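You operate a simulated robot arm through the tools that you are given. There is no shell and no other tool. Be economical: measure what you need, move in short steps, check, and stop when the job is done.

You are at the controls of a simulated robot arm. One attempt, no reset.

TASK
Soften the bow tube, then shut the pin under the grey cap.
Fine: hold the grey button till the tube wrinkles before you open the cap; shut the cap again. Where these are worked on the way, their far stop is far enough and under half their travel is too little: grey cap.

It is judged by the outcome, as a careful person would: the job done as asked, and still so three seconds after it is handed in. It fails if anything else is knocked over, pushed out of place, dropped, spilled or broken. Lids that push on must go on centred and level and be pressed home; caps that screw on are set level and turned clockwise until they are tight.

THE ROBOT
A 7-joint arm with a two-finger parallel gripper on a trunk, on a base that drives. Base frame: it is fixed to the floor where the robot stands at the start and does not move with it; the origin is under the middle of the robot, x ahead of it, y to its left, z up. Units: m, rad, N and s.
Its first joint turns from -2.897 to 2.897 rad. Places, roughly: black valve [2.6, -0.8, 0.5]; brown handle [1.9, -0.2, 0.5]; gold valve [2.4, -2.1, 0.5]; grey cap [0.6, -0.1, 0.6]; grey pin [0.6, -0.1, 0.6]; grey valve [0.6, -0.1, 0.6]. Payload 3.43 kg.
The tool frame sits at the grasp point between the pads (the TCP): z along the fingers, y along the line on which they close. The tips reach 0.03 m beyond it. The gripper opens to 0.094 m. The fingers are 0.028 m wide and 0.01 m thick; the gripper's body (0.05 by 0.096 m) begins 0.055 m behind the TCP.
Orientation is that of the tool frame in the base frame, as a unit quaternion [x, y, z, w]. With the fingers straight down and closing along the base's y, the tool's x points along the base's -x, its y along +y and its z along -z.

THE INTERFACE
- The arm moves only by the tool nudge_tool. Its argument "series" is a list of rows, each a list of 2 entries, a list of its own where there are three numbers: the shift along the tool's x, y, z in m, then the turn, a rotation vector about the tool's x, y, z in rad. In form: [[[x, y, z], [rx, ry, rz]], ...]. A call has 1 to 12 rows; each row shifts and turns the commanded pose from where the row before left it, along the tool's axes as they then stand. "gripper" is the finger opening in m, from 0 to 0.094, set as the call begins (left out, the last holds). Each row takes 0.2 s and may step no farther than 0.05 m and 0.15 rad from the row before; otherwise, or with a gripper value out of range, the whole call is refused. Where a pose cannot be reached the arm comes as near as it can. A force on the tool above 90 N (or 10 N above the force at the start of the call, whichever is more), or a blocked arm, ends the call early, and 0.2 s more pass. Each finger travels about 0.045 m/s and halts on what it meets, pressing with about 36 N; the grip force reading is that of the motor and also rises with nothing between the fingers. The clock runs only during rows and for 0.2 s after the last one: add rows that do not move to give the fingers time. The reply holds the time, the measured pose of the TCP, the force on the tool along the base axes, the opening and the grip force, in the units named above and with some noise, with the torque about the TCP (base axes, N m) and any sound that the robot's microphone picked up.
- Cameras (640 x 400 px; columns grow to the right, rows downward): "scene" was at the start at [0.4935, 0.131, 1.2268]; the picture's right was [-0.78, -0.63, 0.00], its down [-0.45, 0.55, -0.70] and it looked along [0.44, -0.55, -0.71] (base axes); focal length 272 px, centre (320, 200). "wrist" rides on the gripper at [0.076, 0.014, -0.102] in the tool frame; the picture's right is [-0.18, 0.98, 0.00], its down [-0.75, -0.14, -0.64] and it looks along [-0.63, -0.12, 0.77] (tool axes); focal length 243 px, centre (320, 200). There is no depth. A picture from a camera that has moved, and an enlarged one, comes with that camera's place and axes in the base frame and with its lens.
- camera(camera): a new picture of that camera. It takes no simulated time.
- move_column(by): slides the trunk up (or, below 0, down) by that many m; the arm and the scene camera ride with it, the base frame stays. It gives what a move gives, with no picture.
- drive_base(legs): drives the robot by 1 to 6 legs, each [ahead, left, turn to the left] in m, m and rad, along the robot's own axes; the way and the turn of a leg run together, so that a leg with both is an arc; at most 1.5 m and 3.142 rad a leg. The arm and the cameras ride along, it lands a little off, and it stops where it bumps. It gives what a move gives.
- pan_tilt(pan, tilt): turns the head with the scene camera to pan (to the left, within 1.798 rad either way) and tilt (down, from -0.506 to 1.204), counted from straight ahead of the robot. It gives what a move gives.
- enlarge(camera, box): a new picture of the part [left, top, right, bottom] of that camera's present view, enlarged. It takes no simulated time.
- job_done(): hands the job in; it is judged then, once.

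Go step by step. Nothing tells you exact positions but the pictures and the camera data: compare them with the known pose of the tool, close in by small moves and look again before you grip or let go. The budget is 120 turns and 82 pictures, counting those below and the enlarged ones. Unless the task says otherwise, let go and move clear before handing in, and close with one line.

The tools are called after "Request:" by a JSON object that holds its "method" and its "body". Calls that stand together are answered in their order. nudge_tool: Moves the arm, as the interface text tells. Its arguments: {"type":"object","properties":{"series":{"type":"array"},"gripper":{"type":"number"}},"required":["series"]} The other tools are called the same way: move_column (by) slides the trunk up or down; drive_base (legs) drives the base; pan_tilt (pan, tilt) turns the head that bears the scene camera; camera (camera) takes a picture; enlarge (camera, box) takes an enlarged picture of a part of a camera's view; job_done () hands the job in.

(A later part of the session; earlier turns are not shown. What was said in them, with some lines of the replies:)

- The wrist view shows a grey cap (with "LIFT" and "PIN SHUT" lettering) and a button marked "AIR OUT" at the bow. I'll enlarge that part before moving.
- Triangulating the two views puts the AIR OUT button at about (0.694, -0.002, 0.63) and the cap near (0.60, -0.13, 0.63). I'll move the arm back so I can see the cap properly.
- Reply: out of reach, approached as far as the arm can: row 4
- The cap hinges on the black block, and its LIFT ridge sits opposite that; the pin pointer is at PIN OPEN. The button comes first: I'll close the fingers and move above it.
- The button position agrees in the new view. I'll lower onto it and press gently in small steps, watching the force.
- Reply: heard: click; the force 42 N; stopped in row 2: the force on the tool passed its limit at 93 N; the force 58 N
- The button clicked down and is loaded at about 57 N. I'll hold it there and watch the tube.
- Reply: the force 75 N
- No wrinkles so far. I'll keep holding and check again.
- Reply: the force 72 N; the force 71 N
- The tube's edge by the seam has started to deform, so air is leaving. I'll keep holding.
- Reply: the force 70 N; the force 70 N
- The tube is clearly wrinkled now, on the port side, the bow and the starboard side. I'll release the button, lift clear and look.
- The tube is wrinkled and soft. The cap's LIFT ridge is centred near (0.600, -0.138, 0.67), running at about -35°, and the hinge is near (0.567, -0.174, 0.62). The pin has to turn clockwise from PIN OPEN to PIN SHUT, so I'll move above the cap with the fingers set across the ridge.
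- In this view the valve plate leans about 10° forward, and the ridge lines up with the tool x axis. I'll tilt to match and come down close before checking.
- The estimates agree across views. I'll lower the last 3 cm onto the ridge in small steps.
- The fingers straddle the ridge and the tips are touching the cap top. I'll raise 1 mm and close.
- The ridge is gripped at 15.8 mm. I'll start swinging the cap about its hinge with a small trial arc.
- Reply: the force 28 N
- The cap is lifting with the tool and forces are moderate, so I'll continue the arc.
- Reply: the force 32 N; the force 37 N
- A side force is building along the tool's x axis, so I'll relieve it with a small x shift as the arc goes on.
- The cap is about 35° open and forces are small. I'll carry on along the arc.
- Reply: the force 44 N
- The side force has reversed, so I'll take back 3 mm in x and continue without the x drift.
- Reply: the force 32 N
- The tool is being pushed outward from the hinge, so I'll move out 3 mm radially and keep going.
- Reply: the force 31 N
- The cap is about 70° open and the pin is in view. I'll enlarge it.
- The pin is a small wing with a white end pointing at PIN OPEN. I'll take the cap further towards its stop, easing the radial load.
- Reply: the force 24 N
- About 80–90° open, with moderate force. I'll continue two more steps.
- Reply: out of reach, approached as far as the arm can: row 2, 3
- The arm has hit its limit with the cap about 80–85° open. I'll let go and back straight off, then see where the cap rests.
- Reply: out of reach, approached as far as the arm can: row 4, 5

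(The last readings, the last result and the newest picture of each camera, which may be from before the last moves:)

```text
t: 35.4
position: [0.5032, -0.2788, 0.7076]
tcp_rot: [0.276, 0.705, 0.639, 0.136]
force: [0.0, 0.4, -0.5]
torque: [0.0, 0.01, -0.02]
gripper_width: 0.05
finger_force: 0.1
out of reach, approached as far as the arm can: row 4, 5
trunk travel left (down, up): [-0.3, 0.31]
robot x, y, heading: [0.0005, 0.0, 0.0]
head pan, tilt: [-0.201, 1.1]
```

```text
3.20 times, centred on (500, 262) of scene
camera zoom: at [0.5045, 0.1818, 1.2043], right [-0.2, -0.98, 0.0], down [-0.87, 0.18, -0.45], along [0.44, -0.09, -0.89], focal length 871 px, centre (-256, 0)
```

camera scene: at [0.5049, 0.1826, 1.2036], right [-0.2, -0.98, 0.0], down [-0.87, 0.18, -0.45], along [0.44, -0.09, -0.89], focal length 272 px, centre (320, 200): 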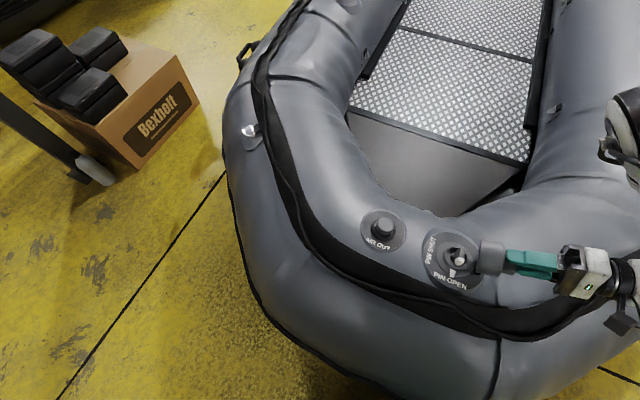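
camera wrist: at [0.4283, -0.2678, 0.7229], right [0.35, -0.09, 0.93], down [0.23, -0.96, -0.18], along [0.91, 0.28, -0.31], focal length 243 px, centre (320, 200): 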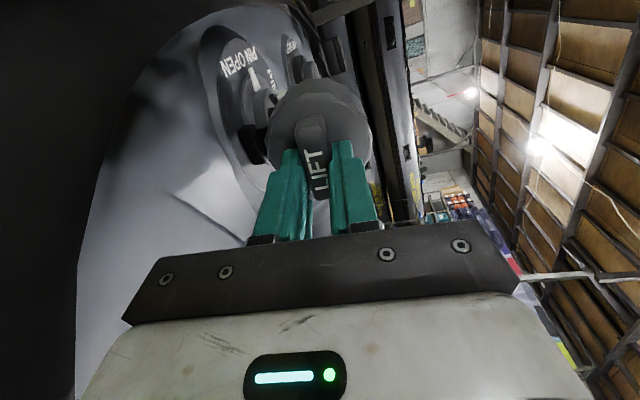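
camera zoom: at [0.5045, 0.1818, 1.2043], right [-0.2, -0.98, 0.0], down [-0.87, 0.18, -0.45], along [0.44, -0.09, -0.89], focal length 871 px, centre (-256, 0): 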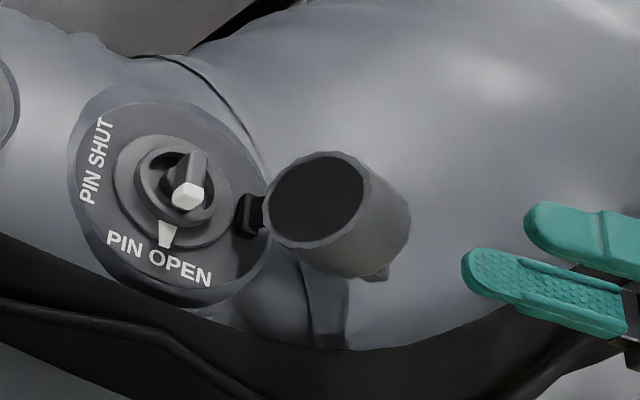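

Released, the cap dropped further open by itself and is resting with its inside facing up. Now I'll raise the arm and turn the tool back to vertical for the pin.

Request:
{"method": "nudge_tool", "body": {"series": [[[0, 0.05, 0], [0, 0, 0]], [[0, 0.05, 0], [0, 0, 0]], [[0, 0.04, 0], [0.1, 0, 0]], [[0, 0, 0], [0.15, 0, 0]], [[0, 0, 0], [0.15, 0, 0]], [[0, 0, 0], [0.15, 0, 0]], [[0, 0, 0], [0.15, 0, 0]], [[0, 0, 0], [0.15, 0, 0]], [[0, 0, 0], [0.15, 0, 0]], [[0, 0, 0], [0.15, 0, 0]], [[0, 0, 0], [0.1, 0, 0]]]}}

Request:
{"method": "camera", "body": {"camera": "scene"}}

```text
t: 37.8
position: [0.5199, -0.2564, 0.8442]
tcp_rot: [0.302, 0.945, 0.117, -0.047]
force: [-1.0, 0.0, 1.5]
torque: [0.04, 0.02, 0.01]
gripper_width: 0.05
finger_force: 0.1
out of reach, approached as far as the arm can: row 1, 2
trunk travel left (down, up): [-0.3, 0.31]
robot x, y, heading: [-0.0026, 0.001, 0.0]
head pan, tilt: [-0.201, 1.1]
```

```text
42 pictures are left
camera scene: at [0.5045, 0.1814, 1.2044], right [-0.2, -0.98, 0.0], down [-0.87, 0.18, -0.45], along [0.44, -0.09, -0.89], focal length 272 px, centre (320, 200)
```

scene: 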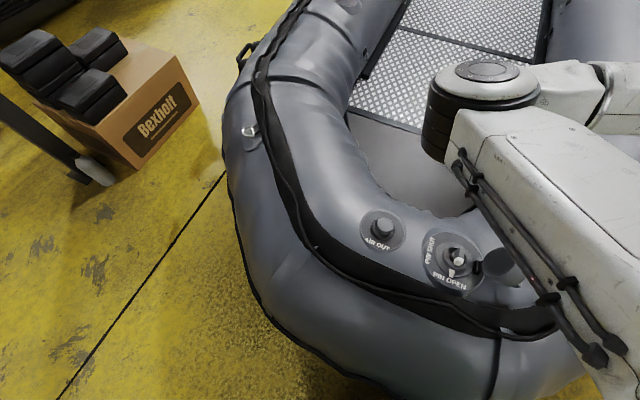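

The cap is staying open. I'll finish levelling to the valve plate and move above the pin.

Request:
{"method": "nudge_tool", "body": {"series": [[[0, 0, 0], [0.11, 0, 0]], [[0, 0, 0], [0.11, 0, 0]], [[-0.006, 0.048, 0], [0, 0, 0]], [[0, 0.048, 0], [0, 0, 0]], [[0, 0.0486, 0], [0, 0, 0]], [[0, 0, 0.035], [0, 0, 0]], [[0, 0, 0.03], [0, 0, 0]], [[0, 0, 0], [0, 0, 0]]]}}

Request:
{"method": "enlarge", "body": {"camera": "wrist", "box": [180, 0, 460, 240]}}

Request:
{"method": "enlarge", "body": {"camera": "scene", "box": [400, 200, 560, 310]}}

```text
t: 39.6
position: [0.6004, -0.1344, 0.7793]
tcp_rot: [0.295, 0.952, 0.012, -0.08]
force: [-0.1, 0.4, -1.1]
torque: [0.01, 0.02, -0.02]
gripper_width: 0.0499
finger_force: 0.1
trunk travel left (down, up): [-0.3, 0.31]
robot x, y, heading: [0.0007, -0.0014, 0.002]
head pan, tilt: [-0.201, 1.1]
```

```text
1.67 times, centred on (320, 120) of wrist
camera zoom: at [0.5608, -0.0868, 0.8918], right [0.7, 0.71, -0.05], down [0.63, -0.58, 0.52], along [0.34, -0.4, -0.86], focal length 404 px, centre (320, 333)
```

zoom: 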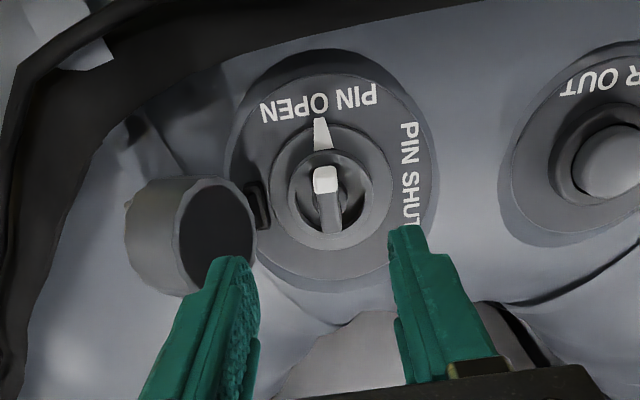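

```text
3.64 times, centred on (480, 255) of scene
camera zoom: at [0.5044, 0.1818, 1.2044], right [-0.2, -0.98, 0.0], down [-0.87, 0.18, -0.45], along [0.44, -0.09, -0.89], focal length 990 px, centre (-262, 0)
```

zoom: 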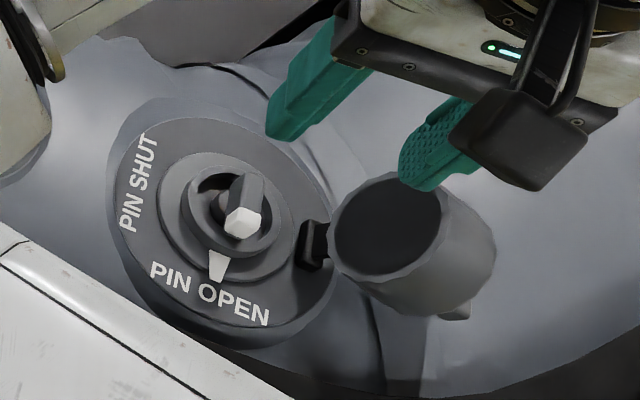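

The pin bar is centred near (0.596, -0.133, 0.65) and already lines up with the tool x axis. I'll lower over it with the fingers narrowed.

Request:
{"method": "nudge_tool", "body": {"series": [[[-0.0168, 0.0015, 0.03], [0, 0, 0]], [[0, 0, 0.03], [0, 0, 0]], [[0, 0, 0.025], [0, 0, 0]], [[0, 0, 0], [0, 0, 0]]], "gripper": 0.034}}

Request:
{"method": "enlarge", "body": {"camera": "wrist", "box": [180, 0, 460, 240]}}

Request:
{"method": "enlarge", "body": {"camera": "scene", "box": [400, 200, 560, 310]}}

```text
t: 40.6
position: [0.6017, -0.136, 0.6906]
tcp_rot: [0.294, 0.952, 0.013, -0.08]
force: [-0.1, 0.4, 1.3]
torque: [-0.01, -0.01, 0.01]
gripper_width: 0.0339
finger_force: 0.1
trunk travel left (down, up): [-0.3, 0.31]
robot x, y, heading: [-0.0037, -0.0015, -0.006]
head pan, tilt: [-0.201, 1.1]
```

```text
1.67 times, centred on (320, 120) of wrist
camera zoom: at [0.563, -0.0891, 0.8035], right [0.7, 0.71, -0.05], down [0.63, -0.58, 0.52], along [0.34, -0.4, -0.86], focal length 404 px, centre (320, 333)
```

zoom: 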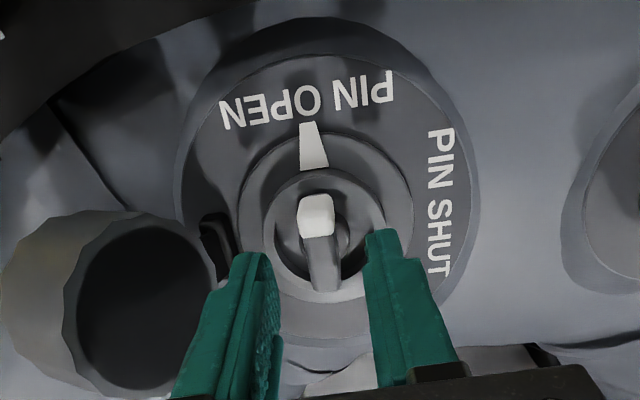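

```text
3.64 times, centred on (480, 255) of scene
camera zoom: at [0.5045, 0.1817, 1.2044], right [-0.2, -0.98, 0.0], down [-0.87, 0.18, -0.45], along [0.44, -0.09, -0.89], focal length 990 px, centre (-262, 0)
```

zoom: 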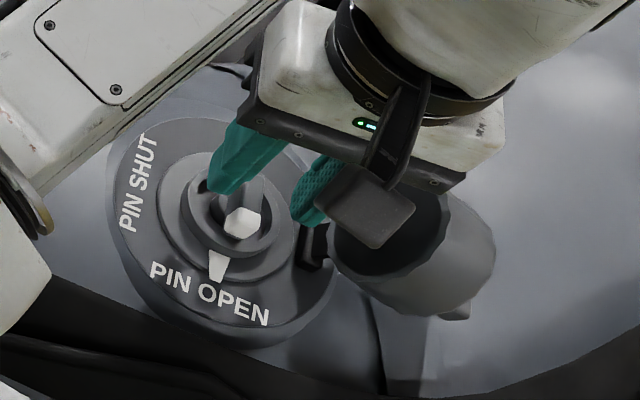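

The collar rim is near z 0.632 and the bar top near 0.65. I'll shift 3 mm to centre on the pin's axis and go down in small steps.

Request:
{"method": "nudge_tool", "body": {"series": [[[-0.003, 0.0, 0.008], [0, 0, 0]], [[0, 0, 0.006], [0, 0, 0]], [[0, 0, 0.003], [0, 0, 0]], [[0, 0, 0.002], [0, 0, 0]], [[0, 0, 0], [0, 0, 0]]]}}

Request:
{"method": "enlarge", "body": {"camera": "wrist", "box": [180, 0, 460, 240]}}

```text
t: 41.8
position: [0.5999, -0.1362, 0.6701]
tcp_rot: [0.295, 0.952, 0.014, -0.081]
force: [-0.6, 0.7, 0.8]
torque: [0.01, -0.03, 0.02]
gripper_width: 0.0341
finger_force: 0.0
trunk travel left (down, up): [-0.3, 0.31]
robot x, y, heading: [-0.0012, 0.0001, -0.004]
head pan, tilt: [-0.201, 1.1]
```

```text
1.67 times, centred on (320, 120) of wrist
camera zoom: at [0.5607, -0.0902, 0.7834], right [0.7, 0.71, -0.05], down [0.63, -0.58, 0.52], along [0.34, -0.39, -0.86], focal length 404 px, centre (320, 333)
```

zoom: 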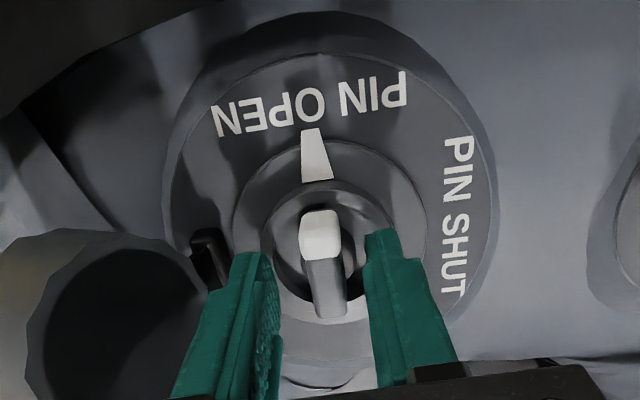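

No contact yet and the tips straddle the bar. I'll lower 2 mm more and close gently on it.

Request:
{"method": "nudge_tool", "body": {"series": [[[0, 0.001, 0.002], [0, 0, 0]], [[0, 0, 0], [0, 0, 0]], [[0, 0, 0], [0, 0, 0]], [[0, 0, 0], [0, 0, 0]]], "gripper": 0.0}}

Request:
{"method": "enlarge", "body": {"camera": "wrist", "box": [180, 0, 460, 240]}}

```text
t: 42.8
position: [0.6016, -0.1359, 0.6693]
tcp_rot: [0.296, 0.952, 0.014, -0.079]
force: [9.6, 11.3, 6.3]
torque: [0.92, -0.37, -1.39]
gripper_width: 0.0125
finger_force: 44.9
trunk travel left (down, up): [-0.3, 0.31]
robot x, y, heading: [0.0, 0.0015, 0.004]
head pan, tilt: [-0.201, 1.1]
```

```text
1.67 times, centred on (320, 120) of wrist
camera zoom: at [0.5618, -0.0885, 0.7813], right [0.7, 0.71, -0.05], down [0.63, -0.59, 0.52], along [0.34, -0.39, -0.86], focal length 404 px, centre (320, 333)
```

zoom: 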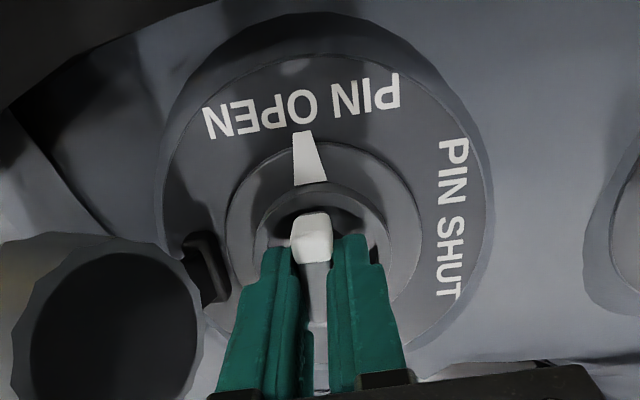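

The bar is gripped at 12.5 mm. I'll turn clockwise in small steps.

Request:
{"method": "nudge_tool", "body": {"series": [[[0, 0.001, 0], [0, 0, 0.1]], [[0, 0, 0], [0, 0, 0.1]], [[0, 0, 0], [0, 0, 0.1]], [[0, 0, 0], [0, 0, 0]]]}}

Request:
{"method": "nudge_tool", "body": {"series": [[[0, 0, 0], [0, 0, 0.1]], [[0, 0, 0], [0, 0, 0.1]], [[0, 0, 0], [0, 0, 0]]]}}

Request:
{"method": "camera", "body": {"camera": "wrist"}}

```text
t: 43.8
position: [0.6017, -0.136, 0.6687]
tcp_rot: [0.434, 0.897, 0.002, -0.081]
force: [15.5, 15.1, 19.9]
torque: [1.74, -0.19, -0.16]
gripper_width: 0.0124
finger_force: 45.1
trunk travel left (down, up): [-0.3, 0.31]
robot x, y, heading: [0.0002, -0.0009, -0.002]
head pan, tilt: [-0.201, 1.1]
```

```text
t: 44.6
position: [0.6018, -0.1356, 0.6677]
tcp_rot: [0.522, 0.849, -0.006, -0.081]
force: [15.4, 18.0, 12.4]
torque: [1.48, -0.69, -0.23]
gripper_width: 0.0127
finger_force: 45.0
trunk travel left (down, up): [-0.3, 0.31]
robot x, y, heading: [-0.0007, 0.0016, 0.003]
head pan, tilt: [-0.201, 1.1]
```

```text
35 pictures are left
camera wrist: at [0.595, -0.0682, 0.7775], right [0.95, 0.29, -0.12], down [0.3, -0.78, 0.55], along [0.06, -0.56, -0.83], focal length 243 px, centre (320, 200)
```

wrist: 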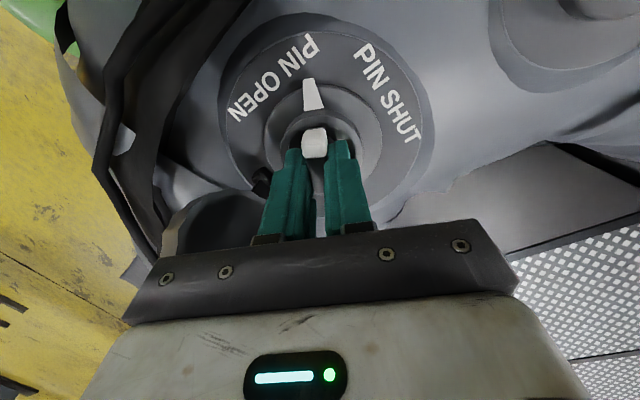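

The pointer is turning with the pin. I'll continue clockwise and ease the side load.

Request:
{"method": "nudge_tool", "body": {"series": [[[0.0005, 0.001, 0], [0, 0, 0.1]], [[0, 0, 0], [0, 0, 0.1]], [[0, 0, 0], [0, 0, 0.1]], [[0, 0, 0], [0, 0, 0.1]], [[0, 0, 0], [0, 0, 0]]]}}

Request:
{"method": "nudge_tool", "body": {"series": [[[0, 0.0005, 0], [0, 0, 0.1]], [[0, 0, 0], [0, 0, 0.1]], [[0, 0, 0], [0, 0, 0.1]], [[0, 0, 0], [0, 0, 0]]]}}

Request:
{"method": "camera", "body": {"camera": "wrist"}}

```text
t: 45.8
position: [0.6025, -0.1361, 0.6673]
tcp_rot: [0.68, 0.729, -0.023, -0.077]
force: [15.8, 16.6, 17.3]
torque: [1.34, -1.07, -0.22]
gripper_width: 0.0129
finger_force: 45.4
trunk travel left (down, up): [-0.3, 0.31]
robot x, y, heading: [-0.0007, 0.0014, -0.005]
head pan, tilt: [-0.201, 1.1]
```

```text
t: 46.8
position: [0.6026, -0.1363, 0.6676]
tcp_rot: [0.781, 0.619, -0.034, -0.074]
force: [13.4, 3.5, 0.0]
torque: [1.19, -1.45, -0.2]
gripper_width: 0.0128
finger_force: 45.1
trunk travel left (down, up): [-0.3, 0.31]
robot x, y, heading: [-0.0011, 0.0004, 0.001]
head pan, tilt: [-0.201, 1.1]
```

```text
34 pictures are left
camera wrist: at [0.6481, -0.0718, 0.7687], right [0.9, -0.4, -0.16], down [-0.22, -0.75, 0.63], along [-0.37, -0.53, -0.76], focal length 243 px, centre (320, 200)
```

wrist: 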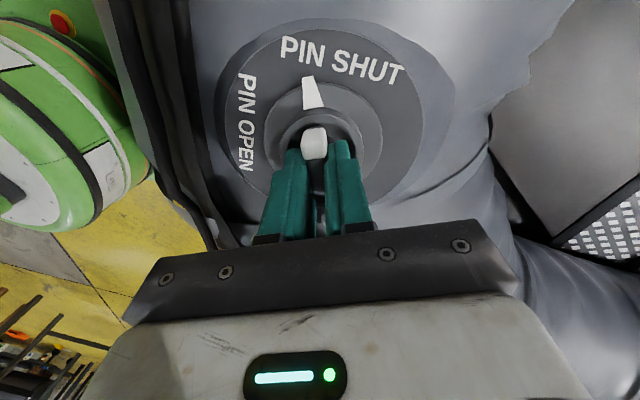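

The pointer is at the start of PIN SHUT. I'll continue to the stop.

Request:
{"method": "nudge_tool", "body": {"series": [[[0, 0, 0], [0, 0, 0.1]], [[0, 0, 0], [0, 0, 0.1]], [[0, 0, 0], [0, 0, 0.1]], [[0, 0, 0], [0, 0, 0]]]}}

Request:
{"method": "nudge_tool", "body": {"series": [[[0, 0, 0], [0, 0, 0.07]], [[0, 0, 0], [0, 0, 0.07]], [[0, 0, 0], [0, 0, 0]]]}}

Request:
{"method": "camera", "body": {"camera": "wrist"}}

```text
t: 47.8
position: [0.6026, -0.136, 0.6679]
tcp_rot: [0.865, 0.495, -0.046, -0.067]
force: [8.6, 0.8, -5.8]
torque: [0.51, -1.53, -0.16]
gripper_width: 0.0131
finger_force: 45.1
trunk travel left (down, up): [-0.3, 0.31]
robot x, y, heading: [0.0014, -0.0009, -0.005]
head pan, tilt: [-0.201, 1.1]
```

```text
t: 48.6
position: [0.6017, -0.1369, 0.6673]
tcp_rot: [0.897, 0.434, -0.05, -0.063]
force: [9.7, 0.6, -11.7]
torque: [-0.29, -1.07, 1.32]
gripper_width: 0.0136
finger_force: 44.7
trunk travel left (down, up): [-0.3, 0.31]
robot x, y, heading: [-0.0003, -0.0005, 0.003]
head pan, tilt: [-0.201, 1.1]
```

```text
33 pictures are left
camera wrist: at [0.6748, -0.0918, 0.7634], right [0.65, -0.75, -0.15], down [-0.48, -0.55, 0.68], along [-0.59, -0.37, -0.72], focal length 243 px, centre (320, 200)
```

wrist: 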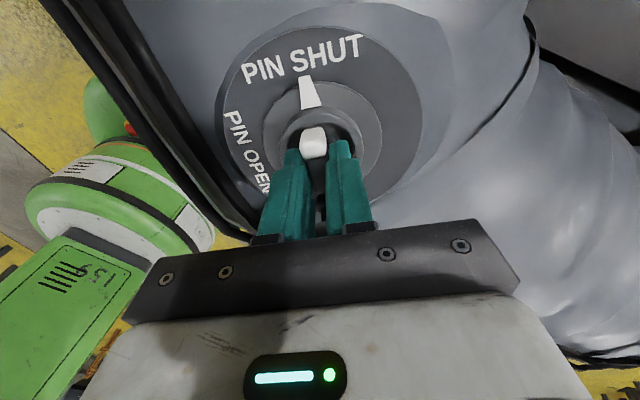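

The turning torque has flipped to +1.3 N·m and the pointer is centred on PIN SHUT, so this looks like the stop. One small confirming turn, then I'll release and lift clear.

Request:
{"method": "nudge_tool", "body": {"series": [[[0, 0, 0], [0, 0, 0.05]], [[0, 0, 0], [0, 0, 0]]]}}

Request:
{"method": "nudge_tool", "body": {"series": [[[0, 0, 0], [0, 0, -0.05]], [[0, 0, 0], [0, 0, 0]], [[0, 0, 0], [0, 0, 0]], [[0, 0, -0.02], [0, 0, 0]], [[0, 0, -0.04], [0, 0, 0]], [[0, 0, -0.05], [0, 0, 0]], [[0, 0, -0.05], [0, 0, 0]]], "gripper": 0.036}}

Request:
{"method": "camera", "body": {"camera": "wrist"}}

Request:
{"method": "camera", "body": {"camera": "scene"}}

```text
t: 49.2
position: [0.6028, -0.1354, 0.6667]
tcp_rot: [0.908, 0.411, -0.051, -0.063]
force: [12.1, -3.8, -1.8]
torque: [-0.14, -1.29, 1.25]
gripper_width: 0.0148
finger_force: 45.1
trunk travel left (down, up): [-0.3, 0.31]
robot x, y, heading: [0.0009, -0.0034, 0.004]
head pan, tilt: [-0.201, 1.1]
```

```text
t: 50.8
position: [0.6235, -0.1467, 0.8273]
tcp_rot: [0.897, 0.434, -0.049, -0.065]
force: [-0.7, -0.5, 0.6]
torque: [-0.01, 0.0, -0.03]
gripper_width: 0.0362
finger_force: 0.1
trunk travel left (down, up): [-0.3, 0.31]
robot x, y, heading: [-0.0007, -0.002, 0.001]
head pan, tilt: [-0.201, 1.1]
```

```text
32 pictures are left
camera wrist: at [0.6953, -0.1036, 0.9231], right [0.65, -0.75, -0.15], down [-0.48, -0.55, 0.68], along [-0.59, -0.37, -0.72], focal length 243 px, centre (320, 200)
```

wrist: 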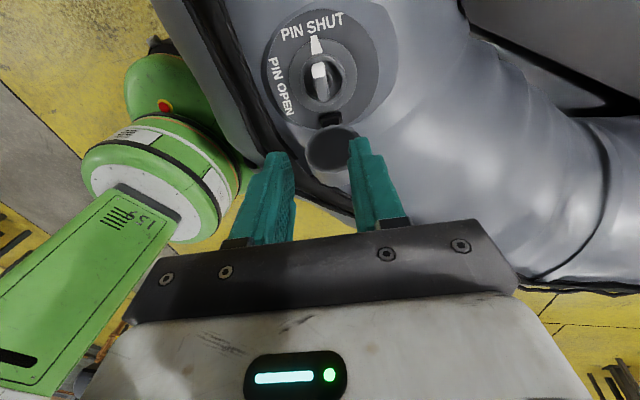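

```text
31 pictures are left
camera scene: at [0.5044, 0.1819, 1.2042], right [-0.2, -0.98, 0.0], down [-0.87, 0.18, -0.45], along [0.44, -0.09, -0.89], focal length 272 px, centre (320, 200)
```

scene: 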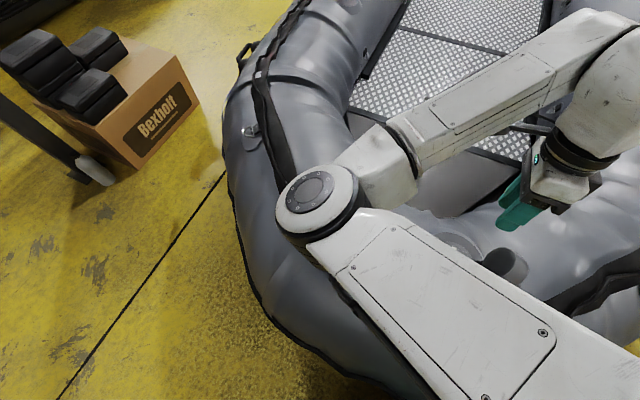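

Request:
{"method": "enlarge", "body": {"camera": "wrist", "box": [240, 0, 420, 180]}}

```text
2.22 times, centred on (330, 90) of wrist
camera zoom: at [0.6953, -0.1036, 0.9231], right [0.65, -0.75, -0.15], down [-0.48, -0.55, 0.68], along [-0.59, -0.37, -0.72], focal length 539 px, centre (298, 444)
```

zoom: 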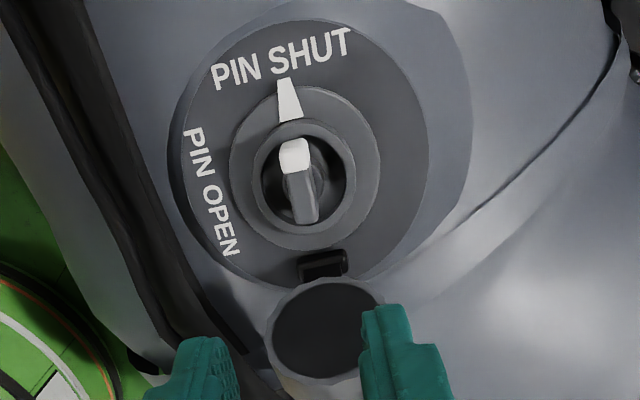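

The pin is shut: the pointer is centred on PIN SHUT. To close the cap, I'll go behind it on the hinge side with closed fingers and push it over past vertical.

Request:
{"method": "nudge_tool", "body": {"series": [[[-0.048, 0, 0], [0, 0, 0]], [[-0.048, 0, 0], [0, 0, 0]], [[-0.048, 0, 0], [0, 0, 0]], [[0, 0, 0.03], [0, 0, 0]], [[0, 0, 0.03], [0, 0, 0]], [[0, 0, 0.025], [0, 0, 0]], [[0, 0, 0], [0, 0, 0]]], "gripper": 0.0}}

Request:
{"method": "camera", "body": {"camera": "wrist"}}

Request:
{"method": "camera", "body": {"camera": "scene"}}

```text
t: 52.4
position: [0.5219, -0.2554, 0.7452]
tcp_rot: [0.897, 0.434, -0.05, -0.065]
force: [0.0, 0.9, 0.3]
torque: [0.03, 0.01, 0.01]
gripper_width: 0.0
finger_force: 32.9
trunk travel left (down, up): [-0.3, 0.31]
robot x, y, heading: [-0.0024, 0.001, 0.0]
head pan, tilt: [-0.201, 1.1]
```

```text
29 pictures are left
camera wrist: at [0.5952, -0.2111, 0.8411], right [0.65, -0.75, -0.15], down [-0.48, -0.55, 0.68], along [-0.59, -0.37, -0.72], focal length 243 px, centre (320, 200)
```

wrist: 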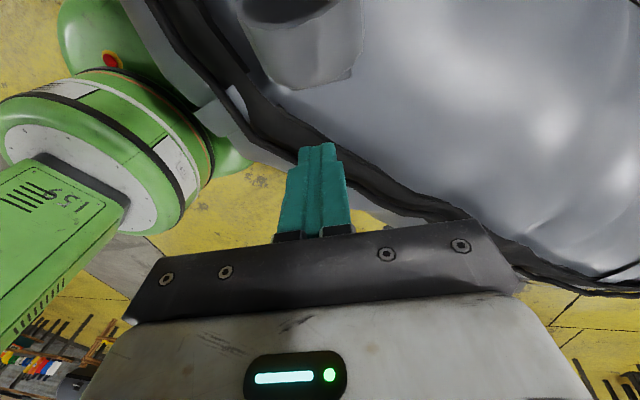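

```text
28 pictures are left
camera scene: at [0.5044, 0.1816, 1.2044], right [-0.2, -0.98, 0.0], down [-0.87, 0.18, -0.45], along [0.44, -0.09, -0.89], focal length 272 px, centre (320, 200)
```

scene: 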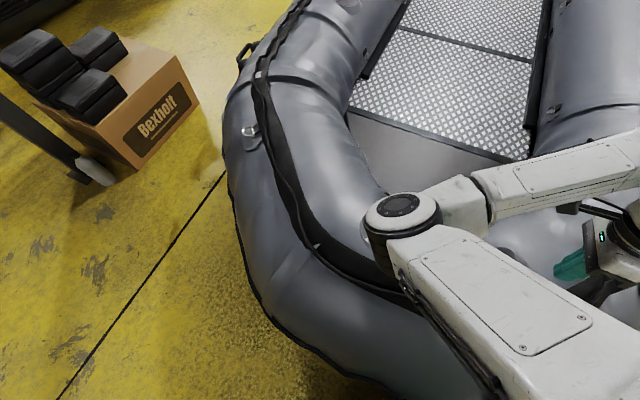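

The tool is directly behind the cap and in line with it. I'll go down 3 cm more and then push towards the valve.

Request:
{"method": "nudge_tool", "body": {"series": [[[0, 0, 0.015], [0, 0, 0]], [[0, 0, 0.015], [0, 0, 0]], [[0.02, 0, 0], [0, 0, 0]], [[0.01, 0, 0], [0, 0, 0]], [[0, 0, 0], [0, 0, 0]]]}}

Request:
{"method": "camera", "body": {"camera": "wrist"}}

```text
t: 53.6
position: [0.5388, -0.2273, 0.7143]
tcp_rot: [0.897, 0.435, -0.049, -0.064]
force: [-0.2, -0.4, 0.7]
torque: [-0.01, -0.02, -0.05]
gripper_width: 0.0
finger_force: 32.8
trunk travel left (down, up): [-0.3, 0.31]
robot x, y, heading: [0.0008, 0.0018, 0.002]
head pan, tilt: [-0.201, 1.1]
```

```text
27 pictures are left
camera wrist: at [0.6111, -0.1838, 0.8113], right [0.65, -0.75, -0.15], down [-0.48, -0.55, 0.68], along [-0.59, -0.37, -0.72], focal length 243 px, centre (320, 200)
```

wrist: 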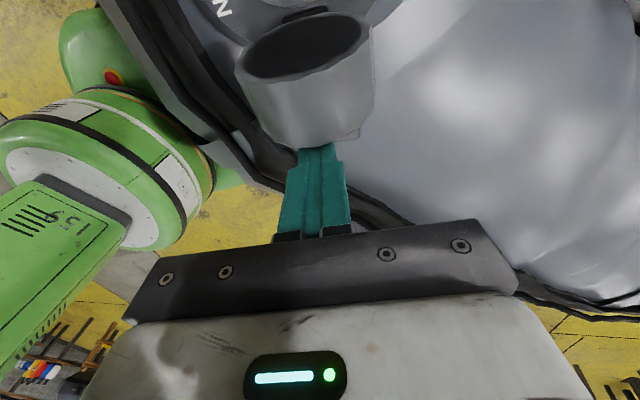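

The fingers are right behind the cap body. I'll push it over steadily.

Request:
{"method": "nudge_tool", "body": {"series": [[[0.01, 0, 0], [0, 0, 0]], [[0.01, 0, 0], [0, 0, 0]], [[0.01, 0, 0], [0, 0, 0]], [[0.01, 0, 0], [0, 0, 0]], [[0, 0, 0], [0, 0, 0]]]}}

Request:
{"method": "camera", "body": {"camera": "wrist"}}

```text
t: 54.6
position: [0.5514, -0.2114, 0.7173]
tcp_rot: [0.901, 0.425, -0.064, -0.054]
force: [-7.8, -8.0, 21.1]
torque: [0.03, 0.17, -0.05]
gripper_width: 0.0001
finger_force: 32.9
trunk travel left (down, up): [-0.3, 0.31]
robot x, y, heading: [-0.0011, -0.0031, -0.001]
head pan, tilt: [-0.201, 1.1]
stopped in row 4: the force on the tool passed its limit at 97 N (the readings are from after the stop); the commanded pose is now the measured one
```

```text
26 pictures are left
camera wrist: at [0.6265, -0.1655, 0.8111], right [0.63, -0.76, -0.14], down [-0.48, -0.52, 0.71], along [-0.61, -0.38, -0.69], focal length 243 px, centre (320, 200)
```

wrist: 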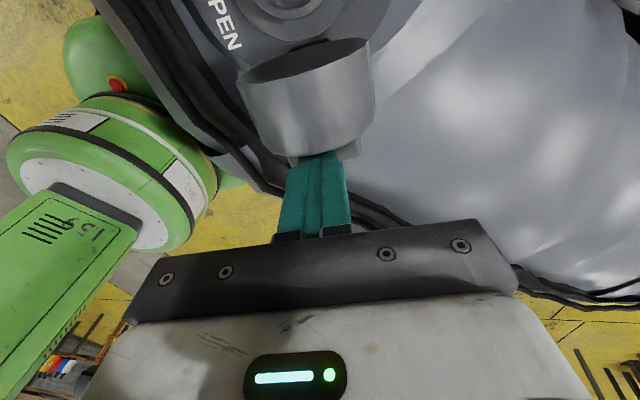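

The horizontal push jammed by friction, although the cap moved some way. I'll push along its arc instead, forward and up together.

Request:
{"method": "nudge_tool", "body": {"series": [[[0.005, 0, -0.007], [0, 0, 0]], [[0.007, 0, -0.007], [0, 0, 0]], [[0.007, 0, -0.006], [0, 0, 0]], [[0, 0, 0], [0, 0, 0]]]}}

Request:
{"method": "camera", "body": {"camera": "wrist"}}

```text
t: 55.6
position: [0.5706, -0.1944, 0.7326]
tcp_rot: [0.9, 0.428, -0.061, -0.055]
force: [-0.8, -1.5, 0.5]
torque: [-0.03, 0.01, 0.0]
gripper_width: 0.0
finger_force: 33.4
trunk travel left (down, up): [-0.3, 0.31]
robot x, y, heading: [-0.0012, 0.0019, 0.002]
head pan, tilt: [-0.201, 1.1]
```

```text
25 pictures are left
camera wrist: at [0.6444, -0.1493, 0.8287], right [0.63, -0.76, -0.14], down [-0.48, -0.53, 0.7], along [-0.61, -0.38, -0.7], focal length 243 px, centre (320, 200)
```

wrist: 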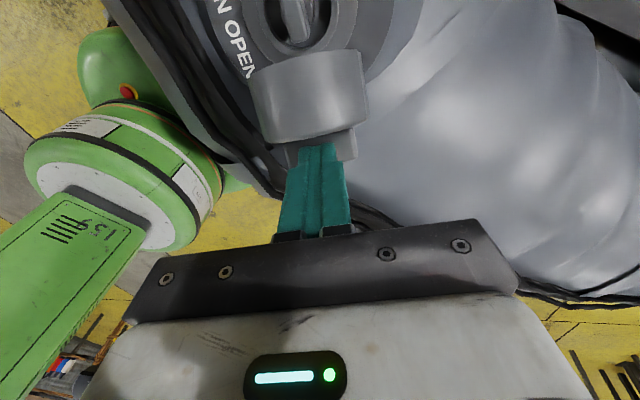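

That worked and the cap is coming upright. Continuing, mostly forward.

Request:
{"method": "nudge_tool", "body": {"series": [[[0.008, 0, -0.004], [0, 0, 0]], [[0.008, 0, -0.003], [0, 0, 0]], [[0.008, 0, -0.002], [0, 0, 0]], [[0, 0, 0], [0, 0, 0]]]}}

Request:
{"method": "camera", "body": {"camera": "wrist"}}

```text
t: 56.6
position: [0.5855, -0.1775, 0.7422]
tcp_rot: [0.9, 0.427, -0.061, -0.056]
force: [0.3, 0.0, 0.7]
torque: [-0.04, 0.02, 0.01]
gripper_width: 0.0
finger_force: 32.4
trunk travel left (down, up): [-0.3, 0.31]
robot x, y, heading: [-0.0017, -0.0016, -0.007]
head pan, tilt: [-0.201, 1.1]
```

```text
24 pictures are left
camera wrist: at [0.6601, -0.1321, 0.8365], right [0.63, -0.76, -0.14], down [-0.48, -0.53, 0.7], along [-0.61, -0.38, -0.7], focal length 243 px, centre (320, 200)
```

wrist: 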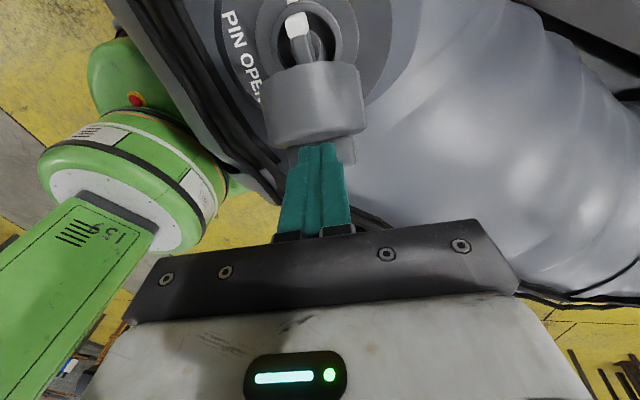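

Request:
{"method": "nudge_tool", "body": {"series": [[[0.009, 0, 0], [0, 0, 0]], [[0.009, 0, 0], [0, 0, 0]], [[0.009, 0, 0.002], [0, 0, 0]], [[0, 0, 0], [0, 0, 0]]]}}

Request:
{"method": "camera", "body": {"camera": "wrist"}}

```text
t: 57.6
position: [0.601, -0.1568, 0.7383]
tcp_rot: [0.9, 0.427, -0.061, -0.056]
force: [0.1, 0.9, 2.4]
torque: [0.05, 0.0, 0.04]
gripper_width: 0.0
finger_force: 32.6
trunk travel left (down, up): [-0.3, 0.31]
robot x, y, heading: [-0.0014, 0.0013, -0.005]
head pan, tilt: [-0.201, 1.1]
```

```text
23 pictures are left
camera wrist: at [0.676, -0.1108, 0.8319], right [0.63, -0.76, -0.14], down [-0.48, -0.53, 0.7], along [-0.61, -0.38, -0.7], focal length 243 px, centre (320, 200)
```

wrist: 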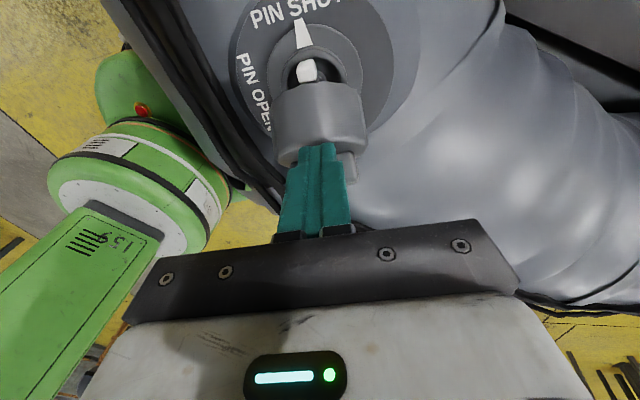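

The cap is past halfway towards closing. I'll keep pushing over and slightly down.

Request:
{"method": "nudge_tool", "body": {"series": [[[0.01, 0, 0.002], [0, 0, 0]], [[0.01, 0, 0.003], [0, 0, 0]], [[0.01, 0, 0.004], [0, 0, 0]], [[0, 0, 0], [0, 0, 0]]]}}

Request:
{"method": "camera", "body": {"camera": "wrist"}}

```text
t: 58.6
position: [0.619, -0.1338, 0.728]
tcp_rot: [0.901, 0.427, -0.061, -0.056]
force: [0.6, -0.7, 0.0]
torque: [-0.01, -0.02, 0.03]
gripper_width: 0.0002
finger_force: 33.2
trunk travel left (down, up): [-0.3, 0.31]
robot x, y, heading: [0.0009, -0.0014, -0.001]
head pan, tilt: [-0.201, 1.1]
```

```text
22 pictures are left
camera wrist: at [0.6933, -0.0877, 0.8221], right [0.63, -0.76, -0.14], down [-0.48, -0.53, 0.7], along [-0.61, -0.38, -0.7], focal length 243 px, centre (320, 200)
```

wrist: 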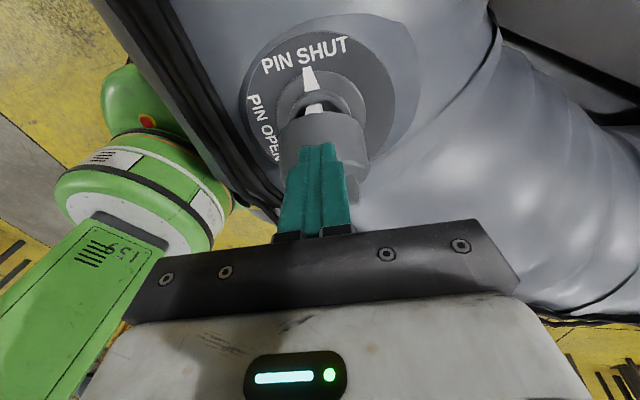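

Request:
{"method": "nudge_tool", "body": {"series": [[[0.01, 0, 0.004], [0, 0, 0]], [[0.006, 0, 0.007], [0, 0, 0]], [[0.003, 0, 0.008], [0, 0, 0]], [[0, 0, 0], [0, 0, 0]]]}}

Request:
{"method": "camera", "body": {"camera": "wrist"}}

Request:
{"method": "camera", "body": {"camera": "scene"}}

```text
t: 59.6
position: [0.6278, -0.1183, 0.7061]
tcp_rot: [0.901, 0.427, -0.062, -0.056]
force: [0.4, 0.6, 0.4]
torque: [-0.03, -0.02, 0.0]
gripper_width: 0.0003
finger_force: 33.0
trunk travel left (down, up): [-0.3, 0.31]
robot x, y, heading: [-0.0021, 0.0017, -0.011]
head pan, tilt: [-0.201, 1.1]
```

```text
21 pictures are left
camera wrist: at [0.7027, -0.0722, 0.8016], right [0.63, -0.76, -0.14], down [-0.48, -0.53, 0.7], along [-0.61, -0.38, -0.7], focal length 243 px, centre (320, 200)
```

wrist: 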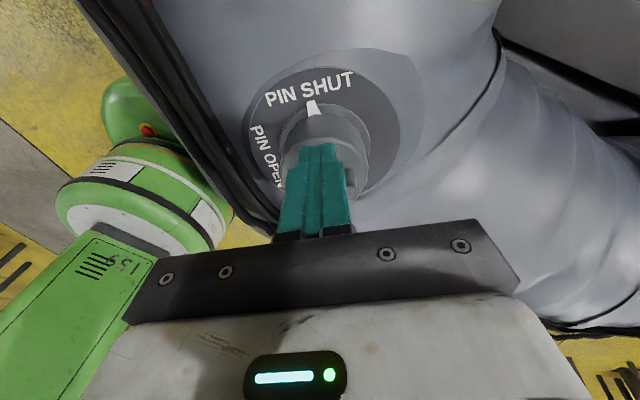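

```text
20 pictures are left
camera scene: at [0.5047, 0.1787, 1.2043], right [-0.2, -0.98, 0.0], down [-0.87, 0.18, -0.45], along [0.44, -0.09, -0.89], focal length 272 px, centre (320, 200)
```

scene: 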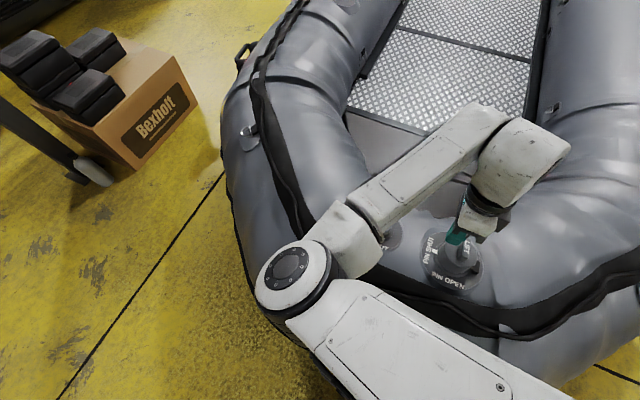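

The cap is nearly closed. I'll press it home from its front half.

Request:
{"method": "nudge_tool", "body": {"series": [[[-0.008, 0, 0.006], [0, 0, 0]], [[0, 0, 0.005], [0, 0, 0]], [[0, 0, 0.003], [0, 0, 0]], [[0, 0, 0.002], [0, 0, 0]], [[0, 0, 0], [0, 0, 0]]]}}

```text
t: 60.8
position: [0.6214, -0.1218, 0.6932]
tcp_rot: [0.899, 0.429, -0.06, -0.056]
force: [11.9, 14.5, 10.4]
torque: [0.38, -0.36, -0.02]
gripper_width: 0.0001
finger_force: 33.3
trunk travel left (down, up): [-0.3, 0.31]
robot x, y, heading: [-0.0039, 0.0005, -0.005]
head pan, tilt: [-0.201, 1.1]
```

Request:
{"method": "nudge_tool", "body": {"series": [[[0.004, 0, 0], [0, 0, 0]], [[0, 0, 0.002], [0, 0, 0]], [[0, 0, 0.002], [0, 0, 0]], [[0, 0, 0], [0, 0, 0]]]}}

Request:
{"method": "camera", "body": {"camera": "wrist"}}

```text
t: 61.8
position: [0.6207, -0.121, 0.6909]
tcp_rot: [0.901, 0.426, -0.063, -0.053]
force: [2.2, -6.3, 66.5]
torque: [0.22, -0.31, -0.26]
gripper_width: 0.0
finger_force: 33.1
trunk travel left (down, up): [-0.3, 0.31]
robot x, y, heading: [0.0005, 0.0008, -0.004]
head pan, tilt: [-0.201, 1.1]
```

```text
19 pictures are left
camera wrist: at [0.6961, -0.0745, 0.7859], right [0.63, -0.76, -0.13], down [-0.48, -0.52, 0.71], along [-0.61, -0.38, -0.7], focal length 243 px, centre (320, 200)
```

wrist: 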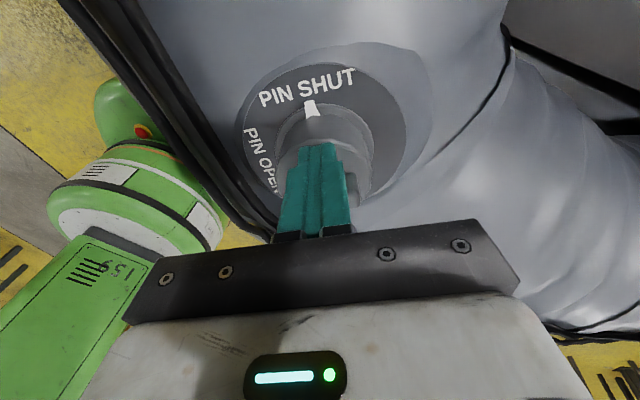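

It resists at 66 N with the tip at the same height as the closed cap top, so it is home. I'll lift clear and inspect.

Request:
{"method": "nudge_tool", "body": {"series": [[[0, 0, -0.02], [0, 0, 0]], [[0, 0, -0.04], [0, 0, 0]], [[0, 0, -0.05], [0, 0, 0]], [[-0.03, 0, -0.05], [0, 0, 0]], [[-0.04, 0, -0.04], [0, 0, 0]], [[0, 0, 0], [0, 0, 0]]]}}

Request:
{"method": "camera", "body": {"camera": "wrist"}}

Request:
{"method": "enlarge", "body": {"camera": "scene", "box": [360, 190, 540, 310]}}

```text
refused: row 4 steps farther than a row can; nothing moved
```

```text
18 pictures are left
camera wrist: at [0.6961, -0.0745, 0.7859], right [0.63, -0.76, -0.13], down [-0.48, -0.52, 0.71], along [-0.61, -0.38, -0.7], focal length 243 px, centre (320, 200)
```

wrist: 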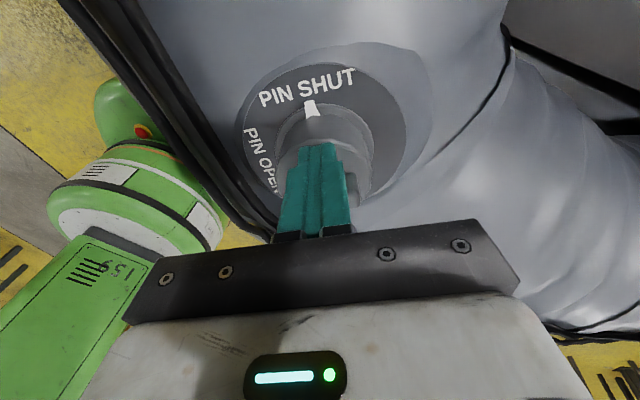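

```text
3.33 times, centred on (450, 250) of scene
camera zoom: at [0.5033, 0.1785, 1.2056], right [-0.2, -0.98, 0.0], down [-0.87, 0.18, -0.46], along [0.45, -0.09, -0.89], focal length 907 px, centre (-113, 33)
```

zoom: 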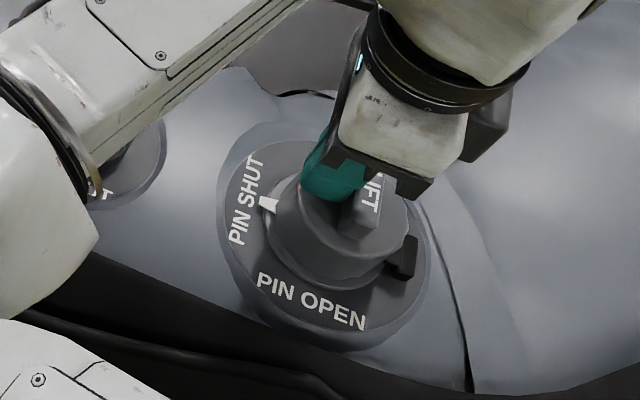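

The retreat was refused for step size, but the scene view shows the cap seated level on its base. I'll retreat in smaller steps.

Request:
{"method": "nudge_tool", "body": {"series": [[[0, 0, -0.02], [0, 0, 0]], [[0, 0, -0.04], [0, 0, 0]], [[0, 0, -0.045], [0, 0, 0]], [[-0.02, 0, -0.04], [0, 0, 0]], [[-0.03, 0, -0.035], [0, 0, 0]], [[-0.03, 0, -0.03], [0, 0, 0]], [[0, 0, 0], [0, 0, 0]]]}}

Request:
{"method": "enlarge", "body": {"camera": "wrist", "box": [200, 0, 440, 160]}}

Request:
{"method": "camera", "body": {"camera": "scene"}}

```text
t: 63.4
position: [0.604, -0.1935, 0.9054]
tcp_rot: [0.9, 0.427, -0.061, -0.057]
force: [0.5, 0.0, -0.3]
torque: [0.0, 0.01, 0.0]
gripper_width: 0.0001
finger_force: 33.7
trunk travel left (down, up): [-0.3, 0.31]
robot x, y, heading: [0.0014, -0.001, -0.003]
head pan, tilt: [-0.201, 1.1]
```

```text
2.50 times, centred on (320, 80) of wrist
camera zoom: at [0.6796, -0.1485, 0.9987], right [0.63, -0.76, -0.14], down [-0.48, -0.53, 0.7], along [-0.61, -0.38, -0.7], focal length 606 px, centre (320, 500)
```

zoom: 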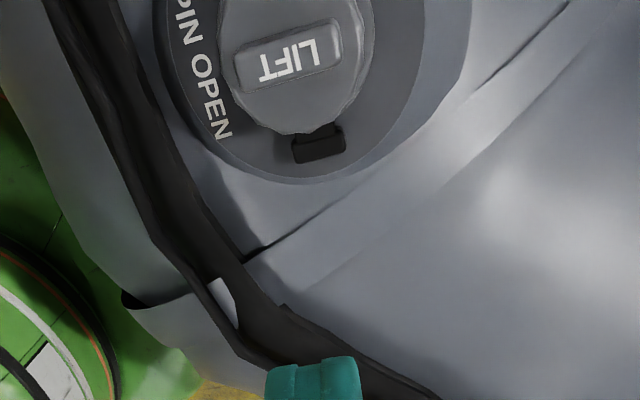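

```text
15 pictures are left
camera scene: at [0.5047, 0.1787, 1.2043], right [-0.2, -0.98, 0.0], down [-0.87, 0.18, -0.45], along [0.44, -0.09, -0.89], focal length 272 px, centre (320, 200)
```

scene: 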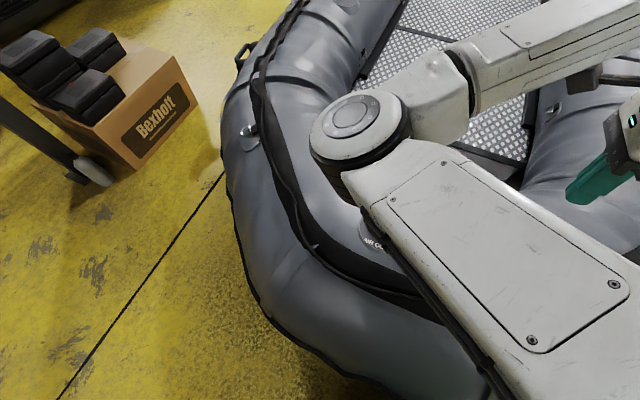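

The wrist view shows the cap closed flat over the pin, which is at PIN SHUT. The tube is wrinkled and the arm is clear, so I'm handing in.

Request:
{"method": "job_done", "body": {}}

```text
The job is handed in.
```

I held the AIR OUT button until the bow tube wrinkled, opened the grey cap, turned the pin clockwise to its stop at PIN SHUT, and closed and pressed the cap home.
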